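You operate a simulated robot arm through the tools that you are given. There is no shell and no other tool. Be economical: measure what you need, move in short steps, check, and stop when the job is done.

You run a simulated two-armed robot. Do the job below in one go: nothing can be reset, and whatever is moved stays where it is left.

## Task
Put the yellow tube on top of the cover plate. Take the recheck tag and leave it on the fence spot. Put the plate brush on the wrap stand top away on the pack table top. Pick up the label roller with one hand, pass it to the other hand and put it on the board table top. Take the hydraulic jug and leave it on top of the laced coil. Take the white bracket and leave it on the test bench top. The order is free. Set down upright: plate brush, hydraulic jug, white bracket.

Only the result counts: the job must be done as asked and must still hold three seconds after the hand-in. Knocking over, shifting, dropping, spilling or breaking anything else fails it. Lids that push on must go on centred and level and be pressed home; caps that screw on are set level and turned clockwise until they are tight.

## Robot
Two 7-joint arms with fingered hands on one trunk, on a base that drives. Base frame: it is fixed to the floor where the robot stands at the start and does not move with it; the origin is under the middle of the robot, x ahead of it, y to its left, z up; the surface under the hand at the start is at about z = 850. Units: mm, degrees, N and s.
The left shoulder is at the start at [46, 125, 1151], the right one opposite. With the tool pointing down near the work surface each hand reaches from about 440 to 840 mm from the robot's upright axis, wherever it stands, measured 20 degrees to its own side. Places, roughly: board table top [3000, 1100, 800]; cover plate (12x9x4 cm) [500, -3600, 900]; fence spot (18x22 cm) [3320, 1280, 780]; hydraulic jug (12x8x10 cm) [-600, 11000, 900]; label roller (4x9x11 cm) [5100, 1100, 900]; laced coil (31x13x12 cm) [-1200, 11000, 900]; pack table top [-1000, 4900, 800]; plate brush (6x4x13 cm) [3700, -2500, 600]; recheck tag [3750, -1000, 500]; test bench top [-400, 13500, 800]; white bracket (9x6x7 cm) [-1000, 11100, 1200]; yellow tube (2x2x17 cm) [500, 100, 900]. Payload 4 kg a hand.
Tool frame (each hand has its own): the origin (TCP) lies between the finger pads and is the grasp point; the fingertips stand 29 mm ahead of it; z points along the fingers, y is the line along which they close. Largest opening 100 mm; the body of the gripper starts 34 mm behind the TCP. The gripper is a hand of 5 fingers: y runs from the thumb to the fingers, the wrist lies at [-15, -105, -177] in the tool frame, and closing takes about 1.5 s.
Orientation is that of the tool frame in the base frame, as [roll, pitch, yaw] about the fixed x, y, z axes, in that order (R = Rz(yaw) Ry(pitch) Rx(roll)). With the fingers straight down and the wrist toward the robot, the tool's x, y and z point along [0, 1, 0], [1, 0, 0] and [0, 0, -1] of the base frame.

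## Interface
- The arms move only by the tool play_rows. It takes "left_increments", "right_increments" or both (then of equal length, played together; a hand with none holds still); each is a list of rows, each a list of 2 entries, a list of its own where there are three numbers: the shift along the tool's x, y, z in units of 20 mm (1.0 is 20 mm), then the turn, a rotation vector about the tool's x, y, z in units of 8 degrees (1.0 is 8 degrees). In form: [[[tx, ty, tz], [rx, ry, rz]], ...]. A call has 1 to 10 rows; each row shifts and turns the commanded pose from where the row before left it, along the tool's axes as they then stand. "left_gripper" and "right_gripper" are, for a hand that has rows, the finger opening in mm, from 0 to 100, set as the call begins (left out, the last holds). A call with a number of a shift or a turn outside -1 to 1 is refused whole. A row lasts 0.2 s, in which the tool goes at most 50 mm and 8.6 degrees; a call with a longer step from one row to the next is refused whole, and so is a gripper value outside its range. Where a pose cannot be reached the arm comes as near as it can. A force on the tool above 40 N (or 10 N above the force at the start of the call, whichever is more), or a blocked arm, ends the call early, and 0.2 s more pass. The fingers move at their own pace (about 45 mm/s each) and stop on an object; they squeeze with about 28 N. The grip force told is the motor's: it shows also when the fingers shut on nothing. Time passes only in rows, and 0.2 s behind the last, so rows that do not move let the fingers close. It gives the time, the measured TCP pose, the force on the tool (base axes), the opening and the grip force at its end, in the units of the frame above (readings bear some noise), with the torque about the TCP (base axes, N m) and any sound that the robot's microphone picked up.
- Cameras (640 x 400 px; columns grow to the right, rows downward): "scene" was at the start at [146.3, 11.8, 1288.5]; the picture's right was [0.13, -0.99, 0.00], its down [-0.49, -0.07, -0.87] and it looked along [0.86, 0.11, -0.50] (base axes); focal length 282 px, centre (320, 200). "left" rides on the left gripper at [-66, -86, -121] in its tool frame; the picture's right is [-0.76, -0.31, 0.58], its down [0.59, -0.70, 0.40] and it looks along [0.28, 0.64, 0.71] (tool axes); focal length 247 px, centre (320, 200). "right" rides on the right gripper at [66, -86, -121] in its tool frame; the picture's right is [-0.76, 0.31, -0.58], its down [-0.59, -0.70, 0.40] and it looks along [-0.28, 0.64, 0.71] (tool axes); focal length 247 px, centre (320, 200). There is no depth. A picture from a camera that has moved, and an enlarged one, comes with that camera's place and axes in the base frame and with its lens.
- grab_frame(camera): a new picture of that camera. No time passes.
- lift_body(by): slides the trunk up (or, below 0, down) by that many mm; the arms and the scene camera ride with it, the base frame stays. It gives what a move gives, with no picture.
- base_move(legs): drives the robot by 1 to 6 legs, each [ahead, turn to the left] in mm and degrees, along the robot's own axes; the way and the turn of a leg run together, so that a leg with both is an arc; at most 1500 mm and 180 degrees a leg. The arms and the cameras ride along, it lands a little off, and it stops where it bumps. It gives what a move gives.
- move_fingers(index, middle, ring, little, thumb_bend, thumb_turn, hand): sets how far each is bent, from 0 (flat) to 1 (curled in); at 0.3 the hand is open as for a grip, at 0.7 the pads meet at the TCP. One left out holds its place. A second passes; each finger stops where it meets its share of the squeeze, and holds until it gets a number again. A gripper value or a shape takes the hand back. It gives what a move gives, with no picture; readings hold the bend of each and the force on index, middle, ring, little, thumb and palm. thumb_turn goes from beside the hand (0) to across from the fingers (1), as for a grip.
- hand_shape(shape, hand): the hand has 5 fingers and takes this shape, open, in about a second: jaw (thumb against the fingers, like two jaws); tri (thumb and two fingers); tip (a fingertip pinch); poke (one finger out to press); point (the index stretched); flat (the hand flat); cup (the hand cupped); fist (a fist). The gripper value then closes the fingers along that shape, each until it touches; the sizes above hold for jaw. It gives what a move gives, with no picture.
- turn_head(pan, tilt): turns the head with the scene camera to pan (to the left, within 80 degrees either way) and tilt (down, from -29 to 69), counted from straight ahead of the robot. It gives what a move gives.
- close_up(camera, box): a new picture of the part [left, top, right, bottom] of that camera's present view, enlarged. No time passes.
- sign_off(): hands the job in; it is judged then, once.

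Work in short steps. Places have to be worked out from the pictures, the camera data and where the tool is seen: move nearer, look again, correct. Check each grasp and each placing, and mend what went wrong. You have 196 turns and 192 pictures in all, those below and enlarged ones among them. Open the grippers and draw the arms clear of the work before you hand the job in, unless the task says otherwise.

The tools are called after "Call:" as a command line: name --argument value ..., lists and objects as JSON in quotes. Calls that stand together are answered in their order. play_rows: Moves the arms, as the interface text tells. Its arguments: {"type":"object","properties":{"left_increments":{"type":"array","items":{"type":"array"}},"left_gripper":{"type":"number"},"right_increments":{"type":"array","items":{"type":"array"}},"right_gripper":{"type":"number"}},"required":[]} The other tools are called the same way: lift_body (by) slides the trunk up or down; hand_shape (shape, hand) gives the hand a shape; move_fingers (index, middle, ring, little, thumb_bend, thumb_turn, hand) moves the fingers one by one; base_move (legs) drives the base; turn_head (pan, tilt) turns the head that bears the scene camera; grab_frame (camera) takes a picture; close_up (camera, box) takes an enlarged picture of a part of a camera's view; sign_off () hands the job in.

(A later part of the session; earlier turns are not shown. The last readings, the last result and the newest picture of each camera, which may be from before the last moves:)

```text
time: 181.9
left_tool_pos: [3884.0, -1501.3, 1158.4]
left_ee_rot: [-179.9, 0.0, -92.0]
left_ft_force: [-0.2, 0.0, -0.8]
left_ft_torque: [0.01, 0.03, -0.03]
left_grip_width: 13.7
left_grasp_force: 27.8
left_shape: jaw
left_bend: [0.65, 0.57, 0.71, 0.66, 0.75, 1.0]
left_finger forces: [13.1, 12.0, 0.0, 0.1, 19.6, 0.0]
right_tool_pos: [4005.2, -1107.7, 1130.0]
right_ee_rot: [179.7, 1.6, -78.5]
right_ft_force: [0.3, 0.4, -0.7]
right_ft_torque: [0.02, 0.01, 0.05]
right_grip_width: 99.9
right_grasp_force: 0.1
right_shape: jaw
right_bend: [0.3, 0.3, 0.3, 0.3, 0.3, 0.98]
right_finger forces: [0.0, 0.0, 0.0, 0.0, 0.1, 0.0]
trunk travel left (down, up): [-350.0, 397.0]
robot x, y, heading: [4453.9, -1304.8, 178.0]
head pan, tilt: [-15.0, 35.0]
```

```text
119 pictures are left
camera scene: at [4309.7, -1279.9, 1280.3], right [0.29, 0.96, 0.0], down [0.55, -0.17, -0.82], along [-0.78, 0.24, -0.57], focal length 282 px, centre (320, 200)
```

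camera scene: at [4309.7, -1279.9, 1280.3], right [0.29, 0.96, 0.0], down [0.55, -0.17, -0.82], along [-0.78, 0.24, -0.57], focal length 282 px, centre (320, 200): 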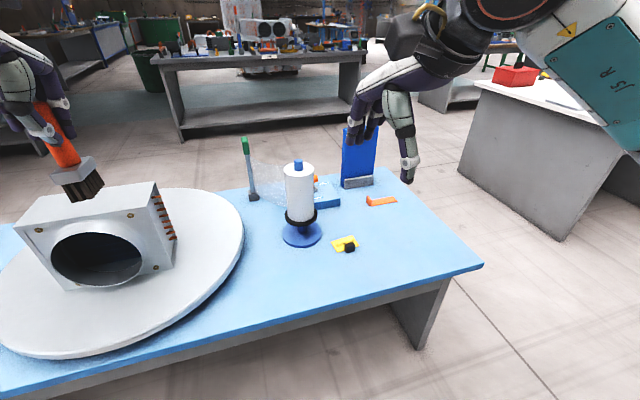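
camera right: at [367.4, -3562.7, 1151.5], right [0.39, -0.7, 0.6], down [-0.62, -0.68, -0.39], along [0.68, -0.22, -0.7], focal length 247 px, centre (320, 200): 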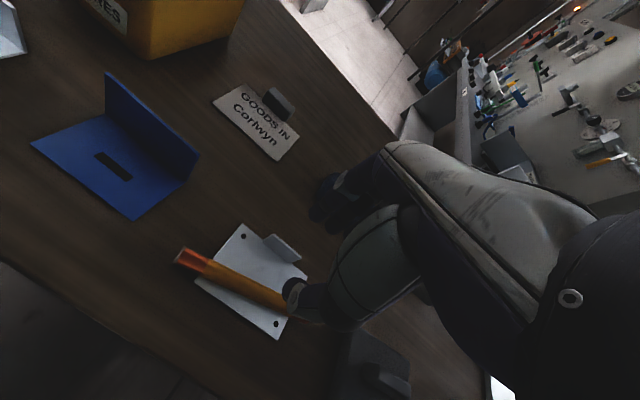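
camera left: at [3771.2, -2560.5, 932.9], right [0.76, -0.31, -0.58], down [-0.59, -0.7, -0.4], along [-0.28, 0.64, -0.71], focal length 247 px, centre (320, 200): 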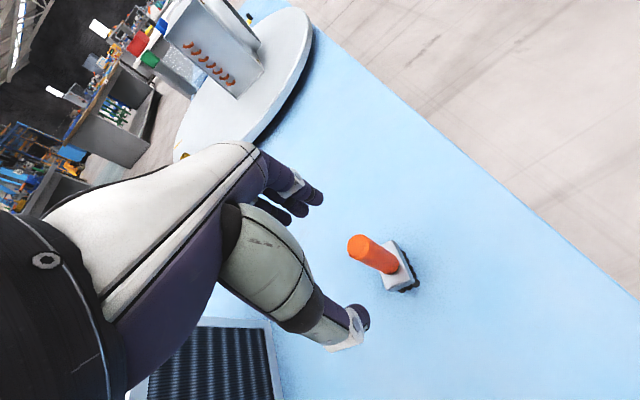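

Two small candidates lie there, a yellow piece with black and an orange strip. I'll zoom in.

Call:
close_up --camera "scene" --box '[310, 180, 430, 260]'

```text
5.00 times, centred on (370, 220) of scene
camera zoom: at [4309.7, -1279.9, 1280.3], right [0.29, 0.96, 0.0], down [0.55, -0.17, -0.82], along [-0.78, 0.24, -0.57], focal length 1410 px, centre (70, 100)
```

zoom: 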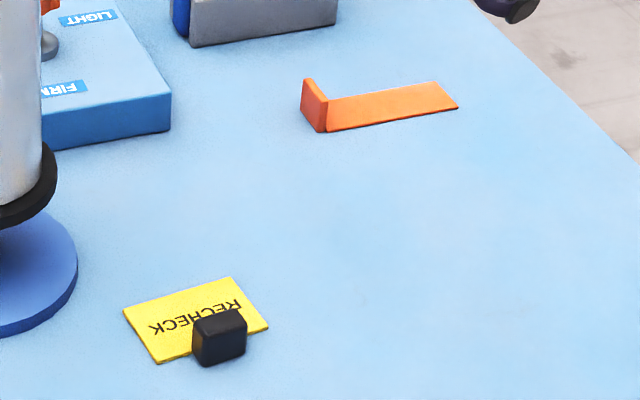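

The yellow card reads RECHECK and carries a black grip block, at about [3686, −984]. I'll draw the left hand (with the brush) back and up to stay clear of the box on the turntable, then advance 215 mm and lower the trunk 250.

Call:
play_rows --left_increments '[[[0, -1, -0.5], [0, 0, 0]], [[0, -1, -0.5], [0, 0, 0]], [[0, -1, -0.5], [0, 0, 0]], [[0, -1, -0.5], [0, 0, 0]], [[0, -1, -0.5], [0, 0, 0]], [[0, -1, -0.5], [0, 0, 0]], [[0, -1, -0.5], [0, 0, 0]], [[0, -1, -0.5], [0, 0, 0]]]'

Call:
base_move --legs '[[210, 2]]'

Call:
lift_body --by -250

Call:
grab_frame --camera "scene"

Call:
grab_frame --camera "right"

```text
time: 183.7
left_tool_pos: [4043.4, -1505.7, 1239.7]
left_ee_rot: [-180.0, 0.0, -92.1]
left_ft_force: [0.6, -0.2, -0.6]
left_ft_torque: [0.0, 0.01, -0.02]
left_grip_width: 13.5
left_grasp_force: 27.8
left_shape: jaw
left_bend: [0.65, 0.57, 0.71, 0.66, 0.75, 1.0]
left_finger forces: [13.2, 12.1, 0.0, 0.0, 19.5, 0.0]
right_tool_pos: [4006.5, -1108.7, 1131.3]
right_ee_rot: [179.5, 1.5, -78.4]
right_ft_force: [0.3, -0.1, 0.0]
right_ft_torque: [-0.02, 0.02, 0.03]
right_grip_width: 99.4
right_grasp_force: 0.0
right_shape: jaw
right_bend: [0.3, 0.3, 0.3, 0.3, 0.3, 0.98]
right_finger forces: [0.0, 0.1, 0.1, 0.1, 0.0, 0.1]
trunk travel left (down, up): [-350.0, 397.0]
robot x, y, heading: [4456.4, -1309.2, 177.9]
head pan, tilt: [-15.0, 35.0]
```

```text
time: 185.4
left_tool_pos: [3834.8, -1516.6, 1237.9]
left_ee_rot: [-180.0, 0.0, -89.9]
left_ft_force: [-0.4, -0.2, -0.4]
left_ft_torque: [0.01, -0.05, -0.03]
left_grip_width: 13.8
left_grasp_force: 28.1
left_shape: jaw
left_bend: [0.65, 0.57, 0.71, 0.66, 0.75, 1.0]
left_finger forces: [13.0, 12.1, 0.0, 0.0, 19.5, 0.0]
right_tool_pos: [3783.9, -1118.7, 1130.1]
right_ee_rot: [179.6, 1.6, -76.5]
right_ft_force: [-0.2, 0.0, -0.9]
right_ft_torque: [-0.03, -0.01, -0.03]
right_grip_width: 99.8
right_grasp_force: 0.1
right_shape: jaw
right_bend: [0.3, 0.3, 0.3, 0.3, 0.3, 0.98]
right_finger forces: [0.1, 0.1, 0.0, 0.1, 0.0, 0.0]
trunk travel left (down, up): [-350.0, 397.0]
robot x, y, heading: [4239.8, -1303.4, -180.1]
head pan, tilt: [-15.0, 35.0]
```

```text
time: 188.0
left_tool_pos: [3836.5, -1516.8, 990.4]
left_ee_rot: [-180.0, 0.0, -89.9]
left_ft_force: [0.1, 0.5, -0.7]
left_ft_torque: [-0.01, -0.02, 0.03]
left_grip_width: 13.4
left_grasp_force: 28.2
left_shape: jaw
left_bend: [0.65, 0.57, 0.71, 0.66, 0.75, 1.0]
left_finger forces: [13.2, 12.1, 0.0, 0.0, 19.6, 0.1]
right_tool_pos: [3785.1, -1118.3, 881.9]
right_ee_rot: [179.6, 1.6, -76.5]
right_ft_force: [0.0, -0.4, 0.3]
right_ft_torque: [0.02, 0.04, -0.01]
right_grip_width: 99.9
right_grasp_force: 0.1
right_shape: jaw
right_bend: [0.3, 0.3, 0.3, 0.3, 0.3, 0.98]
right_finger forces: [0.0, 0.0, 0.0, 0.0, 0.0, 0.0]
trunk travel left (down, up): [-100.0, 647.0]
robot x, y, heading: [4239.4, -1303.8, -180.0]
head pan, tilt: [-15.0, 35.0]
```

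```text
117 pictures are left
camera scene: at [4007.5, -1281.4, 1020.7], right [0.26, 0.97, 0.0], down [0.55, -0.15, -0.82], along [-0.79, 0.21, -0.57], focal length 282 px, centre (320, 200)
```

scene: 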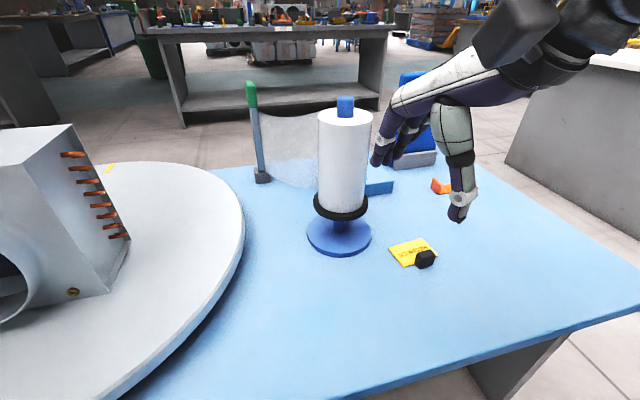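

```text
116 pictures are left
camera right: at [3885.5, -1167.1, 998.5], right [-0.47, 0.65, 0.6], down [0.54, 0.75, -0.39], along [-0.7, 0.14, -0.7], focal length 247 px, centre (320, 200)
```

right: 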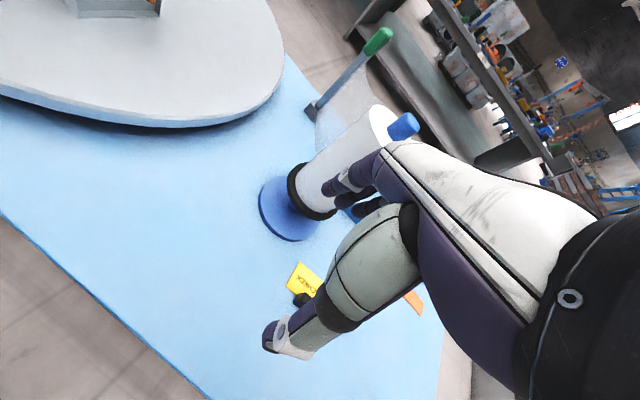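

The block is at about [3695, −997, 617]; the tall white roll stands to its left. I'll square the hand, move it away from the roll (+y) first, then over the block, lowering partway.

Call:
play_rows --right_increments '[[[0, 0, 0], [0, 0, 0.84]], [[-1, 0, 0], [0, 0, 0.84]], [[-1, 0, 0], [0, 0, 0]], [[-1, 0, 0], [0, 0, 0]], [[-1, 0, 0], [0, 0, 0]], [[-1, 0.5, 0.5], [0, 0, 0]], [[-1, 1, 1], [0, 0, 0]], [[0, 1, 1], [0, 0, 0]], [[0, 1, 1], [0, 0, 0]], [[0, 1, 1], [0, 0, 0]]]' --right_gripper 70

Call:
grab_frame --camera "scene"

Call:
grab_frame --camera "right"

```text
time: 190.2
left_tool_pos: [3835.6, -1517.4, 987.7]
left_ee_rot: [-179.8, 0.0, -89.9]
left_ft_force: [0.8, -0.5, -2.1]
left_ft_torque: [0.0, -0.04, 0.0]
left_grip_width: 13.6
left_grasp_force: 27.9
left_shape: jaw
left_bend: [0.65, 0.57, 0.71, 0.66, 0.75, 1.0]
left_finger forces: [13.2, 12.2, 0.1, 0.1, 19.5, 0.0]
right_tool_pos: [3691.8, -996.3, 794.7]
right_ee_rot: [179.2, 1.4, -90.1]
right_ft_force: [0.7, 0.1, -0.2]
right_ft_torque: [0.01, 0.0, 0.01]
right_grip_width: 70.4
right_grasp_force: 0.1
right_shape: jaw
right_bend: [0.41, 0.35, 0.26, 0.4, 0.3, 0.99]
right_finger forces: [0.0, 0.1, 0.0, 0.0, 0.0, 0.0]
trunk travel left (down, up): [-100.0, 647.0]
robot x, y, heading: [4241.2, -1306.1, -180.2]
head pan, tilt: [-15.0, 35.0]
```

```text
115 pictures are left
camera scene: at [4007.1, -1281.3, 1020.4], right [0.26, 0.97, 0.0], down [0.55, -0.15, -0.82], along [-0.79, 0.21, -0.57], focal length 282 px, centre (320, 200)
```

scene: 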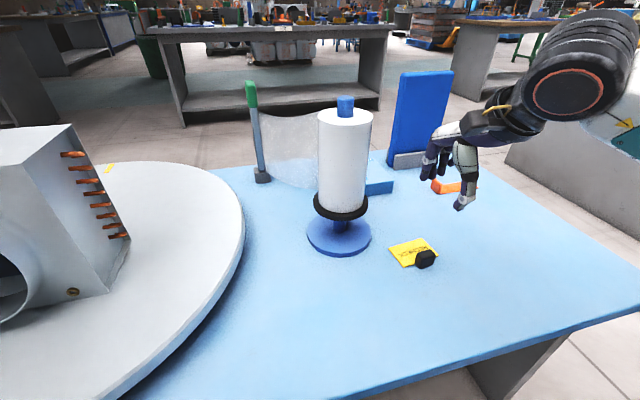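

```text
114 pictures are left
camera right: at [3779.2, -1065.3, 912.1], right [-0.3, 0.74, 0.6], down [0.7, 0.6, -0.39], along [-0.65, 0.3, -0.7], focal length 247 px, centre (320, 200)
```

right: 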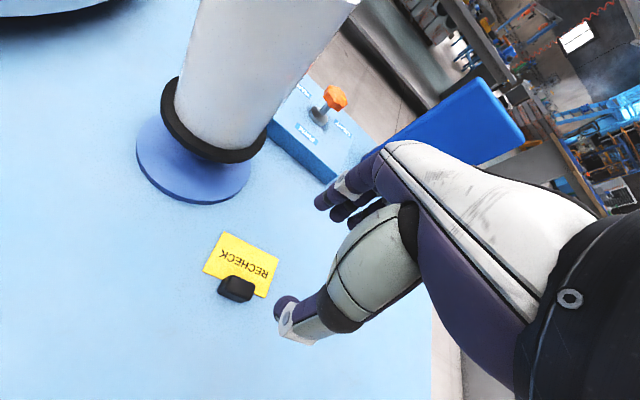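

Both views agree on [3695, −991]. I'll correct by a few mm, narrow the hand to 56 mm and go down to z ≈ 640 for a check.

Call:
play_rows --right_increments '[[[-0.25, -0.15, 1], [0, 0, 0]], [[0, 0, 1], [0, 0, 0]], [[0, 0, 1], [0, 0, 0]], [[0, 0, 1], [0, 0, 0]], [[0, 0, 1], [0, 0, 0]], [[0, 0, 1], [0, 0, 0]], [[0, 0, 1], [0, 0, 0]], [[0, 0, 0.75], [0, 0, 0]]]' --right_gripper 56

Call:
close_up --camera "scene" --box '[360, 160, 520, 300]'

Call:
close_up --camera "right" --box '[120, 180, 400, 380]'

```text
time: 192.0
left_tool_pos: [3836.4, -1518.2, 988.9]
left_ee_rot: [-179.9, 0.0, -90.0]
left_ft_force: [1.3, -0.8, -1.0]
left_ft_torque: [-0.02, -0.02, 0.03]
left_grip_width: 13.9
left_grasp_force: 28.0
left_shape: jaw
left_bend: [0.65, 0.57, 0.71, 0.66, 0.75, 1.0]
left_finger forces: [13.2, 12.3, 0.1, 0.0, 19.3, 0.0]
right_tool_pos: [3693.3, -991.8, 638.7]
right_ee_rot: [179.1, 1.4, -90.1]
right_ft_force: [-0.1, 0.3, -0.1]
right_ft_torque: [0.03, -0.02, 0.0]
right_grip_width: 56.2
right_grasp_force: 0.2
right_shape: jaw
right_bend: [0.4, 0.4, 0.74, 0.46, 0.3, 1.0]
right_finger forces: [0.0, 0.1, 0.0, 0.0, 0.0, 0.1]
trunk travel left (down, up): [-100.0, 647.0]
robot x, y, heading: [4232.8, -1302.0, -180.0]
head pan, tilt: [-15.0, 35.0]
```

```text
2.86 times, centred on (440, 230) of scene
camera zoom: at [4007.2, -1281.4, 1020.4], right [0.26, 0.97, 0.0], down [0.55, -0.15, -0.82], along [-0.79, 0.21, -0.57], focal length 806 px, centre (-23, 114)
```

zoom: 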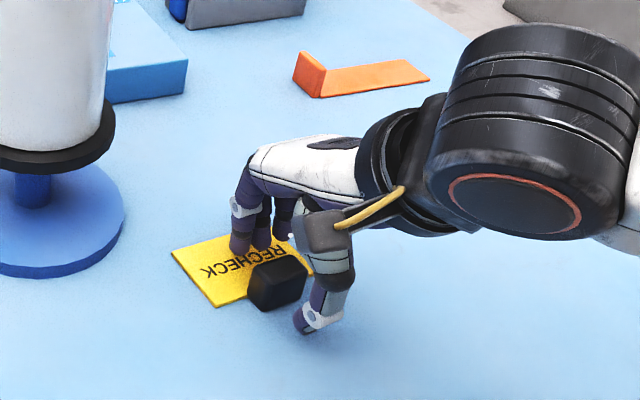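

```text
2.00 times, centred on (260, 280) of right
camera zoom: at [3780.4, -1059.8, 756.7], right [-0.3, 0.74, 0.6], down [0.7, 0.6, -0.39], along [-0.65, 0.3, -0.7], focal length 494 px, centre (440, 40)
```

zoom: 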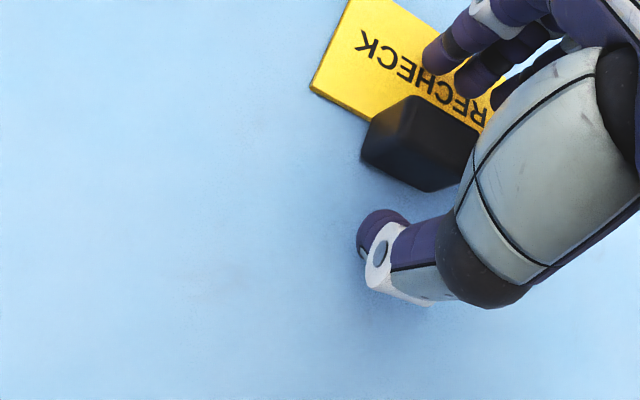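

The block is aligned with the TCP. Lowering a further 14 mm and closing.

Call:
play_rows --right_increments '[[[0, 0, 0.3], [0, 0, 0]], [[0, 0, 0.2], [0, 0, 0]], [[0, 0, 0.2], [0, 0, 0]], [[0, 0, 0], [0, 0, 0]]]'

Call:
play_rows --right_increments '[[[0, 0, 0], [0, 0, 0]], [[0, 0, 0], [0, 0, 0]], [[0, 0, 0], [0, 0, 0]], [[0, 0, 0], [0, 0, 0]], [[0, 0, 0], [0, 0, 0]], [[0, 0, 0], [0, 0, 0]], [[0, 0, 0], [0, 0, 0]]]' --right_gripper 0

Call:
close_up --camera "scene" --box '[360, 160, 520, 300]'

```text
time: 193.0
left_tool_pos: [3836.4, -1517.6, 990.4]
left_ee_rot: [179.9, 0.1, -89.8]
left_ft_force: [0.1, -0.1, -2.0]
left_ft_torque: [0.0, 0.02, -0.01]
left_grip_width: 14.0
left_grasp_force: 28.5
left_shape: jaw
left_bend: [0.65, 0.57, 0.71, 0.66, 0.75, 1.0]
left_finger forces: [13.2, 12.2, 0.0, 0.1, 19.5, 0.1]
right_tool_pos: [3692.9, -989.6, 631.4]
right_ee_rot: [178.6, 1.6, -89.9]
right_ft_force: [-0.2, 1.1, 24.0]
right_ft_torque: [0.08, 0.97, -0.03]
right_grip_width: 56.9
right_grasp_force: 0.0
right_shape: jaw
right_bend: [0.39, 0.38, 0.74, 0.46, 0.3, 1.0]
right_finger forces: [8.8, 15.4, 0.0, 0.1, 0.1, 0.0]
trunk travel left (down, up): [-100.0, 647.0]
robot x, y, heading: [4235.3, -1303.4, -179.7]
head pan, tilt: [-15.0, 35.0]
```

```text
time: 194.6
left_tool_pos: [3839.0, -1517.4, 991.1]
left_ee_rot: [180.0, 0.1, -89.8]
left_ft_force: [-0.4, 0.0, -1.1]
left_ft_torque: [0.01, 0.05, -0.01]
left_grip_width: 13.5
left_grasp_force: 27.9
left_shape: jaw
left_bend: [0.65, 0.57, 0.71, 0.66, 0.75, 1.0]
left_finger forces: [13.3, 12.2, 0.0, 0.1, 19.6, 0.0]
right_tool_pos: [3694.4, -989.3, 630.0]
right_ee_rot: [178.8, 1.6, -90.1]
right_ft_force: [11.7, 0.3, 34.1]
right_ft_torque: [-0.3, 1.45, -0.03]
right_grip_width: 28.1
right_grasp_force: 28.2
right_shape: jaw
right_bend: [0.38, 0.49, 0.75, 0.54, 0.72, 1.0]
right_finger forces: [37.1, 3.4, 0.1, 0.0, 23.8, 0.0]
trunk travel left (down, up): [-100.0, 647.0]
robot x, y, heading: [4235.7, -1300.6, -179.8]
head pan, tilt: [-15.0, 35.0]
```

```text
2.86 times, centred on (440, 230) of scene
camera zoom: at [4010.3, -1282.5, 1021.4], right [0.26, 0.97, 0.0], down [0.55, -0.15, -0.82], along [-0.79, 0.21, -0.57], focal length 806 px, centre (-23, 114)
```

zoom: 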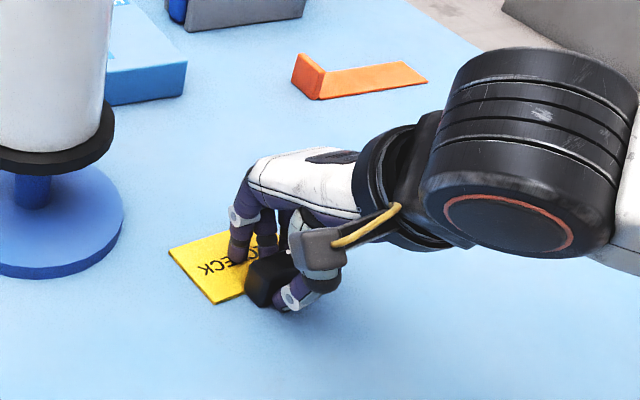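

The index tip jams on the card. I'll rise 7 mm so the fingers can finish closing on the block.

Call:
play_rows --right_increments '[[[0, 0, -0.15], [0, 0, 0]], [[0, 0, -0.1], [0, 0, 0]], [[0, 0, -0.1], [0, 0, 0]], [[0, 0, 0], [0, 0, 0]], [[0, 0, 0], [0, 0, 0]], [[0, 0, 0], [0, 0, 0]]]'

Call:
close_up --camera "scene" --box '[360, 160, 520, 300]'

```text
time: 196.0
left_tool_pos: [3835.5, -1516.5, 988.2]
left_ee_rot: [-179.9, -0.1, -89.9]
left_ft_force: [-0.6, 0.6, -1.1]
left_ft_torque: [-0.02, 0.01, 0.02]
left_grip_width: 13.7
left_grasp_force: 28.1
left_shape: jaw
left_bend: [0.65, 0.57, 0.71, 0.66, 0.75, 1.0]
left_finger forces: [13.2, 12.1, 0.1, 0.1, 19.5, 0.0]
right_tool_pos: [3692.6, -987.6, 634.2]
right_ee_rot: [179.4, 1.4, -90.1]
right_ft_force: [0.4, 0.0, 4.0]
right_ft_torque: [-0.07, 0.2, 0.03]
right_grip_width: 23.7
right_grasp_force: 27.9
right_shape: jaw
right_bend: [0.45, 0.46, 0.75, 0.54, 0.74, 1.0]
right_finger forces: [19.6, 5.7, 0.0, 0.0, 18.0, 0.0]
trunk travel left (down, up): [-100.0, 647.0]
robot x, y, heading: [4240.6, -1303.4, -180.0]
head pan, tilt: [-15.0, 35.0]
```

```text
2.86 times, centred on (440, 230) of scene
camera zoom: at [4007.4, -1281.5, 1020.5], right [0.26, 0.97, 0.0], down [0.55, -0.15, -0.82], along [-0.79, 0.21, -0.57], focal length 806 px, centre (-23, 114)
```

zoom: 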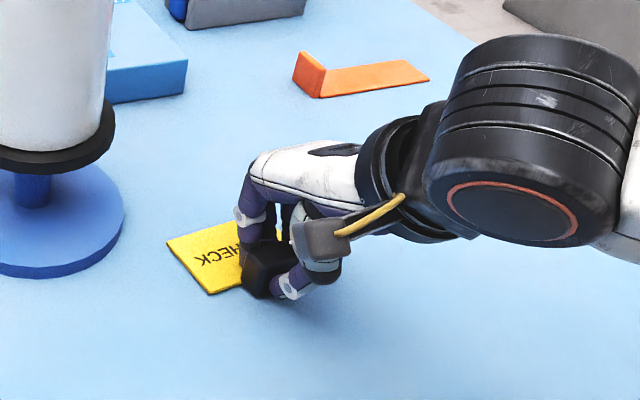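

Now index, middle and thumb hold the block (24 mm wide). Lifting 80 mm to check.

Call:
play_rows --right_increments '[[[0, 0, -0.5], [0, 0, 0]], [[0, 0, -1], [0, 0, 0]], [[0, 0, -1], [0, 0, 0]], [[0, 0, -1], [0, 0, 0]], [[0, 0, -1], [0, 0, 0]], [[0, 0, 0], [0, 0, 0]]]'

Call:
close_up --camera "scene" --box '[360, 120, 560, 300]'

```text
time: 197.4
left_tool_pos: [3834.9, -1516.4, 989.7]
left_ee_rot: [-179.9, -0.1, -89.9]
left_ft_force: [0.1, 0.4, -1.0]
left_ft_torque: [-0.04, -0.02, 0.0]
left_grip_width: 13.5
left_grasp_force: 28.8
left_shape: jaw
left_bend: [0.65, 0.57, 0.71, 0.66, 0.75, 1.0]
left_finger forces: [13.2, 12.2, 0.0, 0.1, 19.4, 0.0]
right_tool_pos: [3691.3, -990.8, 722.9]
right_ee_rot: [179.2, 1.4, -90.0]
right_ft_force: [-0.3, 0.8, -0.1]
right_ft_torque: [-0.02, -0.01, 0.02]
right_grip_width: 24.2
right_grasp_force: 27.2
right_shape: jaw
right_bend: [0.45, 0.46, 0.75, 0.54, 0.75, 1.0]
right_finger forces: [13.4, 5.8, 0.0, 0.1, 19.1, 0.0]
trunk travel left (down, up): [-100.0, 647.0]
robot x, y, heading: [4237.4, -1303.6, -180.1]
head pan, tilt: [-15.0, 35.0]
```

```text
2.22 times, centred on (460, 210) of scene
camera zoom: at [4007.2, -1281.4, 1020.4], right [0.26, 0.97, 0.0], down [0.55, -0.15, -0.82], along [-0.79, 0.21, -0.57], focal length 627 px, centre (9, 178)
```

zoom: 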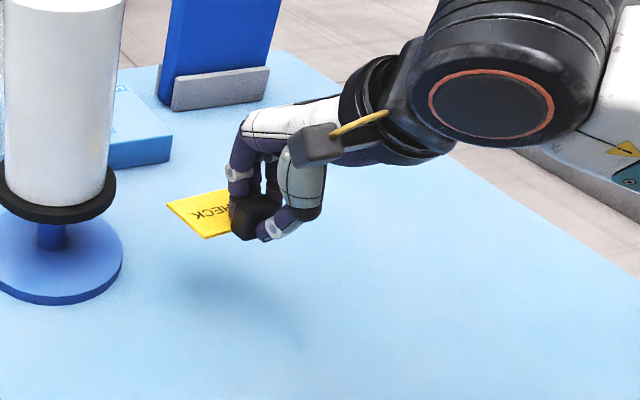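

The tag is held level (its underside about 32 mm below the TCP). I'll raise it, draw it back, raise the trunk, and drive down the aisle toward the fence spot's table.

Call:
play_rows --right_increments '[[[0, 0, -1], [0, 0, 0]], [[0, 0, -1], [0, 0, 0]], [[0, 0, -1], [0, 0, 0]], [[0, 0, -1], [0, 0, 0]], [[0, -1, -1], [0, 0, 0]], [[0, -1, 0], [0, 0, 0]], [[0, -1, 0], [0, 0, 0]], [[0, -1, 0], [0, 0, 0]], [[0, -1, 0], [0, 0, 0]]]'

Call:
lift_body --by 250

Call:
base_move --legs '[[-150, 0], [0, -90], [1200, 0], [1150, 0], [0, 90]]'

Call:
turn_head --pan -10 --tilt 25

Call:
grab_frame --camera "scene"

```text
time: 199.4
left_tool_pos: [3836.0, -1516.2, 988.4]
left_ee_rot: [-179.9, 0.0, -90.0]
left_ft_force: [0.5, 0.1, -0.4]
left_ft_torque: [0.03, 0.01, 0.01]
left_grip_width: 13.3
left_grasp_force: 28.3
left_shape: jaw
left_bend: [0.65, 0.57, 0.71, 0.66, 0.75, 1.0]
left_finger forces: [13.3, 12.3, 0.1, 0.0, 19.5, 0.0]
right_tool_pos: [3795.4, -992.8, 821.2]
right_ee_rot: [179.3, 1.4, -90.0]
right_ft_force: [-0.9, 0.4, -1.1]
right_ft_torque: [0.02, -0.01, 0.03]
right_grip_width: 24.4
right_grasp_force: 28.1
right_shape: jaw
right_bend: [0.45, 0.46, 0.75, 0.54, 0.75, 1.0]
right_finger forces: [13.5, 5.7, 0.1, 0.0, 19.2, 0.1]
trunk travel left (down, up): [-100.0, 647.0]
robot x, y, heading: [4240.6, -1304.6, -180.1]
head pan, tilt: [-15.0, 35.0]
```

```text
time: 201.9
left_tool_pos: [3834.7, -1515.5, 1238.9]
left_ee_rot: [-179.9, 0.0, -90.0]
left_ft_force: [0.1, 0.3, -0.6]
left_ft_torque: [0.0, 0.0, 0.01]
left_grip_width: 13.7
left_grasp_force: 27.6
left_shape: jaw
left_bend: [0.66, 0.57, 0.71, 0.66, 0.75, 1.0]
left_finger forces: [13.4, 12.4, 0.0, 0.1, 19.4, 0.1]
right_tool_pos: [3794.4, -993.2, 1072.8]
right_ee_rot: [179.3, 1.4, -89.9]
right_ft_force: [0.3, 0.0, -0.5]
right_ft_torque: [0.0, -0.05, -0.01]
right_grip_width: 24.4
right_grasp_force: 27.7
right_shape: jaw
right_bend: [0.45, 0.46, 0.75, 0.54, 0.75, 1.0]
right_finger forces: [13.4, 5.7, 0.1, 0.0, 19.2, 0.0]
trunk travel left (down, up): [-350.0, 397.0]
robot x, y, heading: [4239.9, -1304.3, -180.2]
head pan, tilt: [-15.0, 35.0]
```

```text
time: 222.4
left_tool_pos: [3892.5, 842.2, 1239.1]
left_ee_rot: [-179.9, 0.1, -86.2]
left_ft_force: [-0.6, 0.2, -1.5]
left_ft_torque: [0.0, -0.02, -0.03]
left_grip_width: 13.4
left_grasp_force: 28.0
left_shape: jaw
left_bend: [0.66, 0.57, 0.71, 0.66, 0.75, 1.0]
left_finger forces: [13.1, 12.0, 0.0, 0.1, 19.1, 0.0]
right_tool_pos: [3819.0, 1360.9, 1071.8]
right_ee_rot: [179.2, 1.4, -86.3]
right_ft_force: [0.2, 0.2, 0.4]
right_ft_torque: [0.01, 0.02, 0.0]
right_grip_width: 24.5
right_grasp_force: 27.8
right_shape: jaw
right_bend: [0.45, 0.46, 0.75, 0.54, 0.75, 1.0]
right_finger forces: [13.4, 5.4, 0.0, 0.0, 18.7, 0.1]
trunk travel left (down, up): [-350.0, 397.0]
robot x, y, heading: [4280.1, 1080.6, -176.5]
head pan, tilt: [-15.0, 35.0]
```

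```text
time: 223.2
left_tool_pos: [3891.5, 841.7, 1239.6]
left_ee_rot: [-179.9, -0.1, -86.3]
left_ft_force: [0.0, 0.1, -0.9]
left_ft_torque: [0.01, 0.01, 0.01]
left_grip_width: 13.4
left_grasp_force: 27.8
left_shape: jaw
left_bend: [0.66, 0.57, 0.71, 0.66, 0.75, 1.0]
left_finger forces: [13.1, 12.0, 0.0, 0.0, 19.0, 0.0]
right_tool_pos: [3819.1, 1360.9, 1071.5]
right_ee_rot: [179.2, 1.3, -86.3]
right_ft_force: [0.0, -0.2, -1.3]
right_ft_torque: [0.01, -0.03, 0.03]
right_grip_width: 24.5
right_grasp_force: 27.8
right_shape: jaw
right_bend: [0.45, 0.46, 0.75, 0.54, 0.75, 1.0]
right_finger forces: [13.3, 5.3, 0.0, 0.0, 18.6, 0.0]
trunk travel left (down, up): [-350.0, 397.0]
robot x, y, heading: [4280.1, 1083.7, -175.9]
head pan, tilt: [-10.0, 25.0]
```

```text
108 pictures are left
camera scene: at [4131.4, 1085.7, 1295.9], right [0.11, 0.99, 0.0], down [0.42, -0.05, -0.91], along [-0.9, 0.1, -0.42], focal length 282 px, centre (320, 200)
```

scene: 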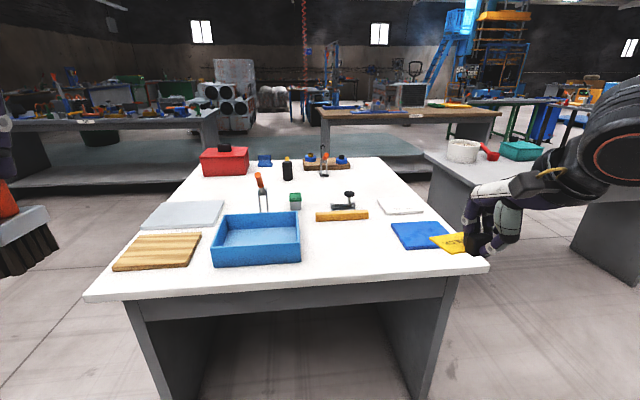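

Several mats and boards lie on this table; I'll zoom in to find the one that is the fence spot.

Call:
close_up --camera "scene" --box '[240, 150, 500, 290]'

Call:
close_up --camera "scene" --box '[80, 150, 320, 290]'

```text
2.46 times, centred on (370, 220) of scene
camera zoom: at [4131.4, 1085.7, 1295.9], right [0.11, 0.99, 0.0], down [0.42, -0.05, -0.91], along [-0.9, 0.1, -0.42], focal length 694 px, centre (197, 151)
```

zoom: 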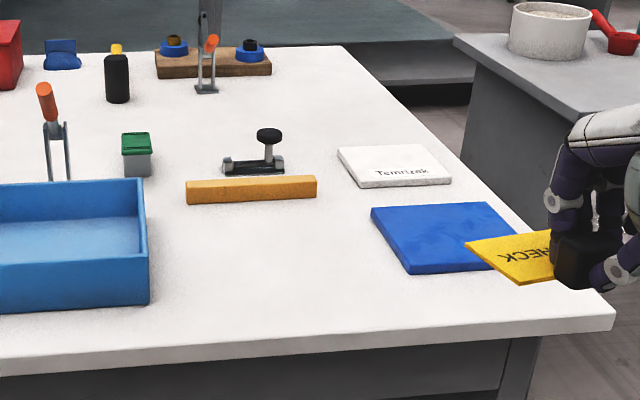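

```text
2.67 times, centred on (200, 220) of scene
camera zoom: at [4131.4, 1085.7, 1295.9], right [0.11, 0.99, 0.0], down [0.42, -0.05, -0.91], along [-0.9, 0.1, -0.42], focal length 752 px, centre (640, 147)
```

zoom: 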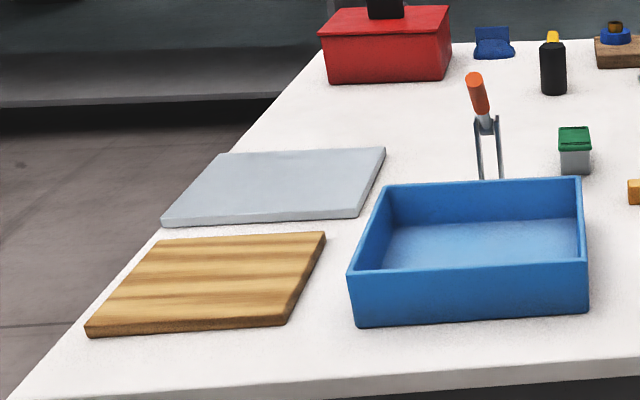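

The yellow-brown wooden bar with the toggle clamp is the fence; the clear white area before it, centred near [3320, 1268], is the spot. I'll advance 330 mm, straightening up, lower the trunk 50 and take views.

Call:
base_move --legs '[[330, -4]]'

Call:
lift_body --by -50

Call:
grab_frame --camera "scene"

Call:
grab_frame --camera "right"

```text
time: 225.4
left_tool_pos: [3539.1, 856.2, 1238.4]
left_ee_rot: [-179.9, 0.0, -90.1]
left_ft_force: [-0.2, 0.9, -0.5]
left_ft_torque: [0.06, 0.0, -0.01]
left_grip_width: 13.6
left_grasp_force: 28.1
left_shape: jaw
left_bend: [0.66, 0.57, 0.71, 0.66, 0.75, 1.0]
left_finger forces: [13.1, 12.1, 0.0, 0.0, 19.0, 0.0]
right_tool_pos: [3497.1, 1379.3, 1072.6]
right_ee_rot: [179.2, 1.4, -90.1]
right_ft_force: [0.0, -0.7, -0.5]
right_ft_torque: [0.0, -0.04, 0.01]
right_grip_width: 24.4
right_grasp_force: 27.9
right_shape: jaw
right_bend: [0.45, 0.46, 0.75, 0.54, 0.75, 1.0]
right_finger forces: [13.4, 5.3, 0.0, 0.1, 18.7, 0.0]
trunk travel left (down, up): [-350.0, 397.0]
robot x, y, heading: [3943.9, 1069.0, 179.9]
head pan, tilt: [-10.0, 25.0]
```

```text
time: 226.3
left_tool_pos: [3539.1, 855.7, 1189.3]
left_ee_rot: [-180.0, 0.1, -90.0]
left_ft_force: [-0.4, 0.1, -1.5]
left_ft_torque: [0.01, 0.05, -0.02]
left_grip_width: 13.2
left_grasp_force: 27.4
left_shape: jaw
left_bend: [0.66, 0.57, 0.71, 0.66, 0.75, 1.0]
left_finger forces: [13.1, 12.2, 0.0, 0.1, 19.1, 0.0]
right_tool_pos: [3498.4, 1380.1, 1021.9]
right_ee_rot: [179.1, 1.4, -90.0]
right_ft_force: [0.3, -0.4, -0.1]
right_ft_torque: [-0.03, 0.0, 0.0]
right_grip_width: 24.3
right_grasp_force: 28.0
right_shape: jaw
right_bend: [0.45, 0.46, 0.75, 0.54, 0.75, 1.0]
right_finger forces: [13.3, 5.4, 0.1, 0.1, 18.7, 0.1]
trunk travel left (down, up): [-300.0, 447.0]
robot x, y, heading: [3942.7, 1067.6, 180.2]
head pan, tilt: [-10.0, 25.0]
```

```text
105 pictures are left
camera scene: at [3781.1, 1084.4, 1245.0], right [0.17, 0.98, 0.0], down [0.42, -0.07, -0.91], along [-0.89, 0.16, -0.42], focal length 282 px, centre (320, 200)
```

scene: 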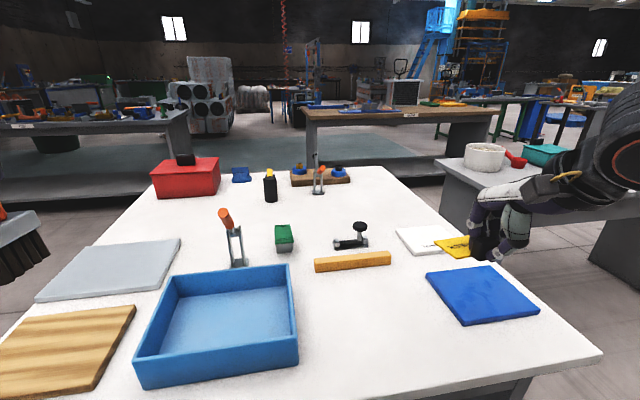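

```text
104 pictures are left
camera right: at [3586.4, 1310.2, 1139.1], right [-0.3, 0.74, 0.6], down [0.7, 0.6, -0.39], along [-0.65, 0.3, -0.7], focal length 247 px, centre (320, 200)
```

right: 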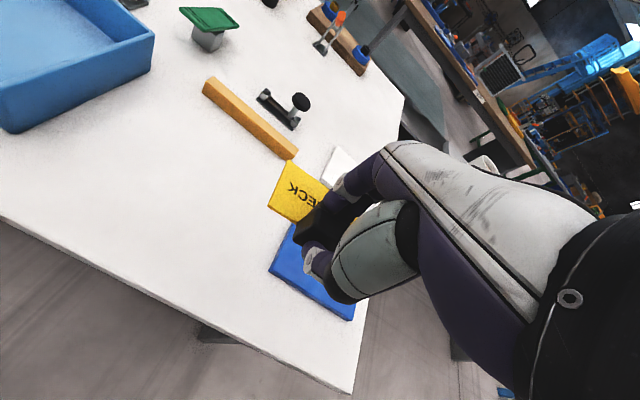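

Fence front face at x ≈ 3234, y 1175–1365, table top z ≈ 790. The spot's centre is then about [3325, 1270]; I'll bring the tag over it and down to about 20 mm above the top.

Call:
play_rows --right_increments '[[[0.69, 0.925, 0.8], [0, 0, 0]], [[0.69, 0.925, 0.8], [0, 0, 0]], [[0.69, 0.925, 0.9], [0, 0, 0]], [[0.69, 0.925, 1], [0, 0, 0]], [[0.69, 0.925, 1], [0, 0, 0]], [[0.69, 0.925, 1], [0, 0, 0]], [[0.69, 0.925, 1], [0, 0, 0]], [[0.69, 0.925, 1], [0, 0, 0]], [[0, 0, 1], [0, 0, 0]]]'

Call:
grab_frame --camera "scene"

Call:
grab_frame --camera "right"

```text
time: 228.3
left_tool_pos: [3539.0, 857.1, 1188.8]
left_ee_rot: [-179.8, 0.1, -90.1]
left_ft_force: [-0.5, 0.1, -1.3]
left_ft_torque: [-0.01, 0.0, -0.01]
left_grip_width: 13.4
left_grasp_force: 27.9
left_shape: jaw
left_bend: [0.66, 0.57, 0.71, 0.66, 0.75, 1.0]
left_finger forces: [13.0, 12.1, 0.0, 0.1, 19.0, 0.0]
right_tool_pos: [3347.6, 1275.0, 851.9]
right_ee_rot: [179.2, 1.4, -90.0]
right_ft_force: [-0.4, -0.1, -0.5]
right_ft_torque: [0.0, -0.01, 0.03]
right_grip_width: 24.4
right_grasp_force: 28.5
right_shape: jaw
right_bend: [0.45, 0.46, 0.75, 0.54, 0.75, 1.0]
right_finger forces: [13.4, 5.3, 0.0, 0.1, 18.7, 0.0]
trunk travel left (down, up): [-300.0, 447.0]
robot x, y, heading: [3940.3, 1070.6, 180.0]
head pan, tilt: [-10.0, 25.0]
```

```text
103 pictures are left
camera scene: at [3780.6, 1084.5, 1244.9], right [0.17, 0.98, 0.0], down [0.42, -0.07, -0.91], along [-0.89, 0.16, -0.42], focal length 282 px, centre (320, 200)
```

scene: 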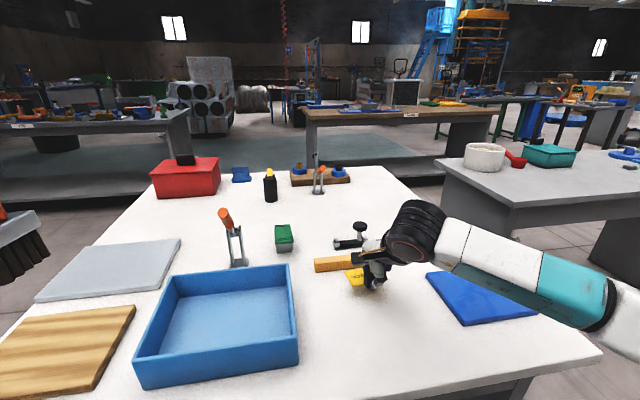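

```text
102 pictures are left
camera right: at [3434.9, 1205.7, 969.3], right [-0.3, 0.74, 0.6], down [0.7, 0.6, -0.39], along [-0.65, 0.3, -0.7], focal length 247 px, centre (320, 200)
```

right: 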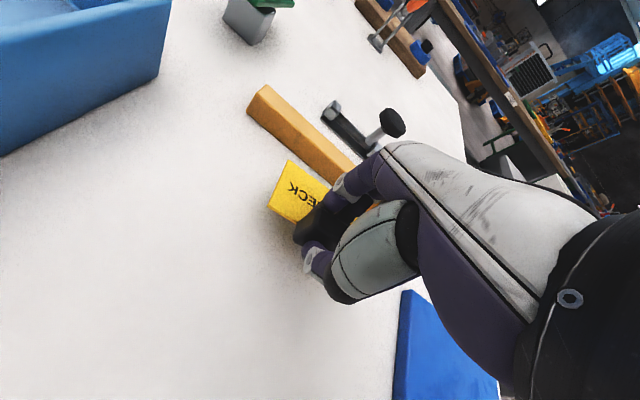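

The tag is before the fence, near its centre. Lowering gently to contact.

Call:
play_rows --right_increments '[[[0, 0, 0.6], [0, 0, 0]], [[0, 0, 0.4], [0, 0, 0]], [[0, 0, 0.2], [0, 0, 0]], [[0, 0, 0.15], [0, 0, 0]], [[0, 0, 0.1], [0, 0, 0]], [[0, 0, 0], [0, 0, 0]]]'

Call:
close_up --camera "scene" --box '[300, 210, 440, 310]'

```text
time: 229.7
left_tool_pos: [3538.2, 856.4, 1188.7]
left_ee_rot: [-179.9, -0.1, -90.0]
left_ft_force: [-0.9, -0.2, -1.3]
left_ft_torque: [0.0, 0.02, 0.01]
left_grip_width: 13.2
left_grasp_force: 28.4
left_shape: jaw
left_bend: [0.66, 0.57, 0.71, 0.66, 0.75, 1.0]
left_finger forces: [13.1, 12.2, 0.0, 0.0, 19.0, 0.0]
right_tool_pos: [3347.8, 1274.9, 823.2]
right_ee_rot: [179.2, 1.4, -90.0]
right_ft_force: [-0.2, -0.1, -0.7]
right_ft_torque: [-0.01, -0.02, 0.01]
right_grip_width: 24.4
right_grasp_force: 28.3
right_shape: jaw
right_bend: [0.45, 0.46, 0.75, 0.54, 0.75, 1.0]
right_finger forces: [13.5, 5.4, 0.1, 0.1, 18.7, 0.0]
trunk travel left (down, up): [-300.0, 447.0]
robot x, y, heading: [3940.9, 1069.0, 180.1]
head pan, tilt: [-10.0, 25.0]
```

```text
4.00 times, centred on (370, 260) of scene
camera zoom: at [3780.5, 1084.4, 1244.8], right [0.17, 0.98, 0.0], down [0.42, -0.07, -0.91], along [-0.89, 0.16, -0.42], focal length 1128 px, centre (120, -40)
```

zoom: 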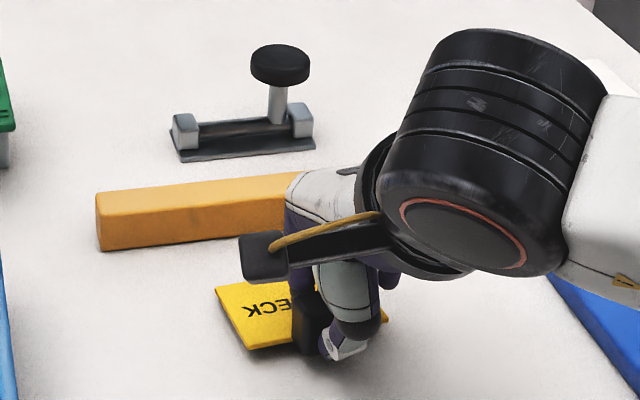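

Close to the surface but no force yet. Continuing in small steps until contact.

Call:
play_rows --right_increments '[[[0, 0, 0.12], [0, 0, 0]], [[0, 0, 0.12], [0, 0, 0]], [[0, 0, 0.12], [0, 0, 0]], [[0, 0, 0.12], [0, 0, 0]], [[0, 0, 0.12], [0, 0, 0]], [[0, 0, 0.12], [0, 0, 0]], [[0, 0, 0], [0, 0, 0]]]'

```text
time: 231.3
left_tool_pos: [3540.8, 855.3, 1190.0]
left_ee_rot: [179.9, 0.0, -90.1]
left_ft_force: [0.3, 0.8, -1.9]
left_ft_torque: [0.02, 0.02, -0.02]
left_grip_width: 13.3
left_grasp_force: 27.6
left_shape: jaw
left_bend: [0.66, 0.57, 0.71, 0.66, 0.75, 1.0]
left_finger forces: [13.1, 12.1, 0.0, 0.0, 19.1, 0.1]
right_tool_pos: [3348.1, 1275.0, 812.4]
right_ee_rot: [178.6, 1.4, -90.0]
right_ft_force: [-0.1, 0.6, 23.5]
right_ft_torque: [-0.25, 1.04, -0.01]
right_grip_width: 23.9
right_grasp_force: 27.4
right_shape: jaw
right_bend: [0.45, 0.46, 0.75, 0.54, 0.75, 1.0]
right_finger forces: [38.5, 6.7, 0.0, 0.0, 16.2, 0.0]
trunk travel left (down, up): [-300.0, 447.0]
robot x, y, heading: [3939.9, 1068.8, 180.1]
head pan, tilt: [-10.0, 25.0]
```

Contact (the top is at z ≈ 781). I'll ease off 3 mm, open, then rise straight up.

Call:
play_rows --right_increments '[[[0, 0, -0.18], [0, 0, 0]], [[0, 0, 0], [0, 0, 0]]]'

Call:
play_rows --right_increments '[[[0, 0, 0], [0, 0, 0]], [[0, 0, 0], [0, 0, 0]], [[0, 0, 0], [0, 0, 0]], [[0, 0, 0], [0, 0, 0]], [[0, 0, -0.3], [0, 0, 0]], [[0, 0, -0.5], [0, 0, 0]], [[0, 0, -1], [0, 0, 0]], [[0, 0, -1], [0, 0, 0]], [[0, 0, -1], [0, 0, 0]], [[0, 0, -1], [0, 0, 0]]]' --right_gripper 60

Call:
close_up --camera "scene" --box '[300, 210, 440, 310]'

```text
time: 231.9
left_tool_pos: [3539.1, 857.4, 1189.7]
left_ee_rot: [-180.0, 0.1, -89.9]
left_ft_force: [0.6, -0.1, -1.1]
left_ft_torque: [0.02, 0.02, 0.02]
left_grip_width: 13.4
left_grasp_force: 28.0
left_shape: jaw
left_bend: [0.66, 0.57, 0.71, 0.66, 0.75, 1.0]
left_finger forces: [13.0, 12.1, 0.1, 0.0, 19.0, 0.1]
right_tool_pos: [3349.8, 1274.6, 811.8]
right_ee_rot: [179.2, 1.4, -90.1]
right_ft_force: [-2.8, 0.5, 15.7]
right_ft_torque: [-0.24, 0.96, 0.01]
right_grip_width: 23.9
right_grasp_force: 27.8
right_shape: jaw
right_bend: [0.44, 0.45, 0.75, 0.54, 0.75, 1.0]
right_finger forces: [31.4, 7.6, 0.0, 0.0, 15.2, 0.0]
trunk travel left (down, up): [-300.0, 447.0]
robot x, y, heading: [3940.6, 1066.7, 179.9]
head pan, tilt: [-10.0, 25.0]
```

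```text
time: 234.1
left_tool_pos: [3539.2, 856.8, 1188.9]
left_ee_rot: [-179.9, 0.0, -90.1]
left_ft_force: [0.2, -0.1, -1.7]
left_ft_torque: [0.04, -0.04, -0.02]
left_grip_width: 13.2
left_grasp_force: 28.5
left_shape: jaw
left_bend: [0.66, 0.57, 0.71, 0.66, 0.75, 1.0]
left_finger forces: [13.2, 12.1, 0.1, 0.0, 19.0, 0.0]
right_tool_pos: [3347.3, 1273.0, 908.4]
right_ee_rot: [179.2, 1.3, -90.0]
right_ft_force: [0.0, 0.1, -0.2]
right_ft_torque: [0.04, -0.02, 0.02]
right_grip_width: 59.7
right_grasp_force: 0.1
right_shape: jaw
right_bend: [0.4, 0.39, 0.73, 0.45, 0.3, 1.0]
right_finger forces: [0.0, 0.0, 0.0, 0.0, 0.1, 0.0]
trunk travel left (down, up): [-300.0, 447.0]
robot x, y, heading: [3942.7, 1069.2, 179.7]
head pan, tilt: [-10.0, 25.0]
```

```text
4.00 times, centred on (370, 260) of scene
camera zoom: at [3780.7, 1084.2, 1244.9], right [0.17, 0.98, 0.0], down [0.42, -0.07, -0.91], along [-0.89, 0.16, -0.42], focal length 1128 px, centre (120, -40)
```

zoom: 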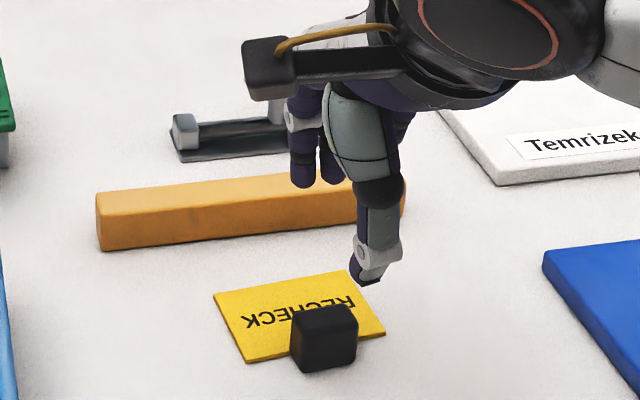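

The tag lies flat before the fence. I'll raise and tuck the right hand, back out and drive around the table via y ≈ 85 toward −x, heading for the pack table with the brush.

Call:
play_rows --right_increments '[[[0, -0.5, -1], [0, 0, 0]], [[0, -1, -1], [0, 0, 0]], [[0, -1, -1], [0, 0, 0]], [[0, -1, -1], [0, 0, 0]], [[0, -1, -1], [0, 0, 0]], [[0, -1, -1], [0, 0, 0]], [[0, -1, -1], [0, 0, 0]], [[0, 0, -1], [0, 0, 0]], [[0, 0, -1], [0, 0, 0]]]'

Call:
base_move --legs '[[-320, 0], [0, 90], [985, 0], [0, -90], [1300, 0], [1300, 0]]'

Call:
turn_head --pan -20 --tilt 15

Call:
grab_frame --camera "scene"

```text
time: 236.1
left_tool_pos: [3539.8, 855.0, 1188.8]
left_ee_rot: [-179.9, 0.0, -90.0]
left_ft_force: [0.2, -0.7, -0.1]
left_ft_torque: [0.0, -0.03, -0.01]
left_grip_width: 13.4
left_grasp_force: 27.9
left_shape: jaw
left_bend: [0.66, 0.57, 0.71, 0.66, 0.75, 1.0]
left_finger forces: [13.0, 12.1, 0.0, 0.0, 18.9, 0.0]
right_tool_pos: [3479.7, 1268.9, 1085.6]
right_ee_rot: [179.3, 1.6, -90.1]
right_ft_force: [-0.4, 0.8, -0.1]
right_ft_torque: [0.0, -0.01, -0.04]
right_grip_width: 59.7
right_grasp_force: 0.1
right_shape: jaw
right_bend: [0.4, 0.39, 0.73, 0.45, 0.3, 1.0]
right_finger forces: [0.1, 0.1, 0.1, 0.0, 0.0, 0.0]
trunk travel left (down, up): [-300.0, 447.0]
robot x, y, heading: [3939.5, 1068.4, 180.1]
head pan, tilt: [-10.0, 25.0]
```

```text
time: 263.1
left_tool_pos: [1243.0, 297.9, 1189.3]
left_ee_rot: [-179.9, 0.0, -98.9]
left_ft_force: [0.2, 0.3, -1.5]
left_ft_torque: [0.02, 0.01, 0.02]
left_grip_width: 13.0
left_grasp_force: 27.4
left_shape: jaw
left_bend: [0.66, 0.57, 0.71, 0.66, 0.75, 1.0]
left_finger forces: [12.7, 11.8, 0.0, 0.0, 18.7, 0.0]
right_tool_pos: [1248.8, 714.0, 1085.5]
right_ee_rot: [179.3, 1.4, -98.9]
right_ft_force: [-0.7, 0.1, -0.6]
right_ft_torque: [-0.01, 0.0, -0.01]
right_grip_width: 59.7
right_grasp_force: 0.0
right_shape: jaw
right_bend: [0.4, 0.39, 0.73, 0.45, 0.3, 1.0]
right_finger forces: [0.1, 0.0, 0.1, 0.0, 0.0, 0.0]
trunk travel left (down, up): [-300.0, 447.0]
robot x, y, heading: [1671.6, 444.8, 170.8]
head pan, tilt: [-10.0, 25.0]
```

```text
time: 263.8
left_tool_pos: [1243.0, 298.4, 1188.1]
left_ee_rot: [-179.9, 0.0, -99.0]
left_ft_force: [-0.9, 0.1, -0.8]
left_ft_torque: [-0.02, -0.01, 0.0]
left_grip_width: 12.9
left_grasp_force: 28.0
left_shape: jaw
left_bend: [0.66, 0.57, 0.71, 0.66, 0.75, 1.0]
left_finger forces: [12.7, 11.9, 0.1, 0.0, 18.6, 0.1]
right_tool_pos: [1249.3, 715.0, 1085.7]
right_ee_rot: [179.2, 1.4, -99.0]
right_ft_force: [0.3, -0.8, 0.2]
right_ft_torque: [0.0, 0.0, 0.01]
right_grip_width: 59.7
right_grasp_force: 0.0
right_shape: jaw
right_bend: [0.4, 0.39, 0.73, 0.45, 0.3, 1.0]
right_finger forces: [0.1, 0.1, 0.0, 0.0, 0.0, 0.1]
trunk travel left (down, up): [-300.0, 447.0]
robot x, y, heading: [1673.7, 447.3, 171.2]
head pan, tilt: [-20.0, 15.0]
```

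```text
99 pictures are left
camera scene: at [1522.2, 501.2, 1261.0], right [0.48, 0.88, 0.0], down [0.23, -0.13, -0.97], along [-0.85, 0.47, -0.26], focal length 282 px, centre (320, 200)
```

scene: 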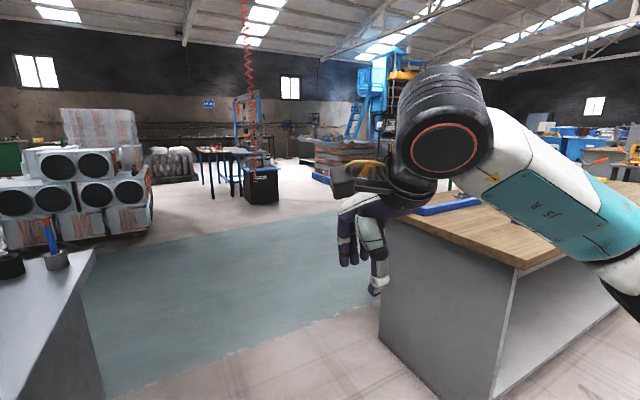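

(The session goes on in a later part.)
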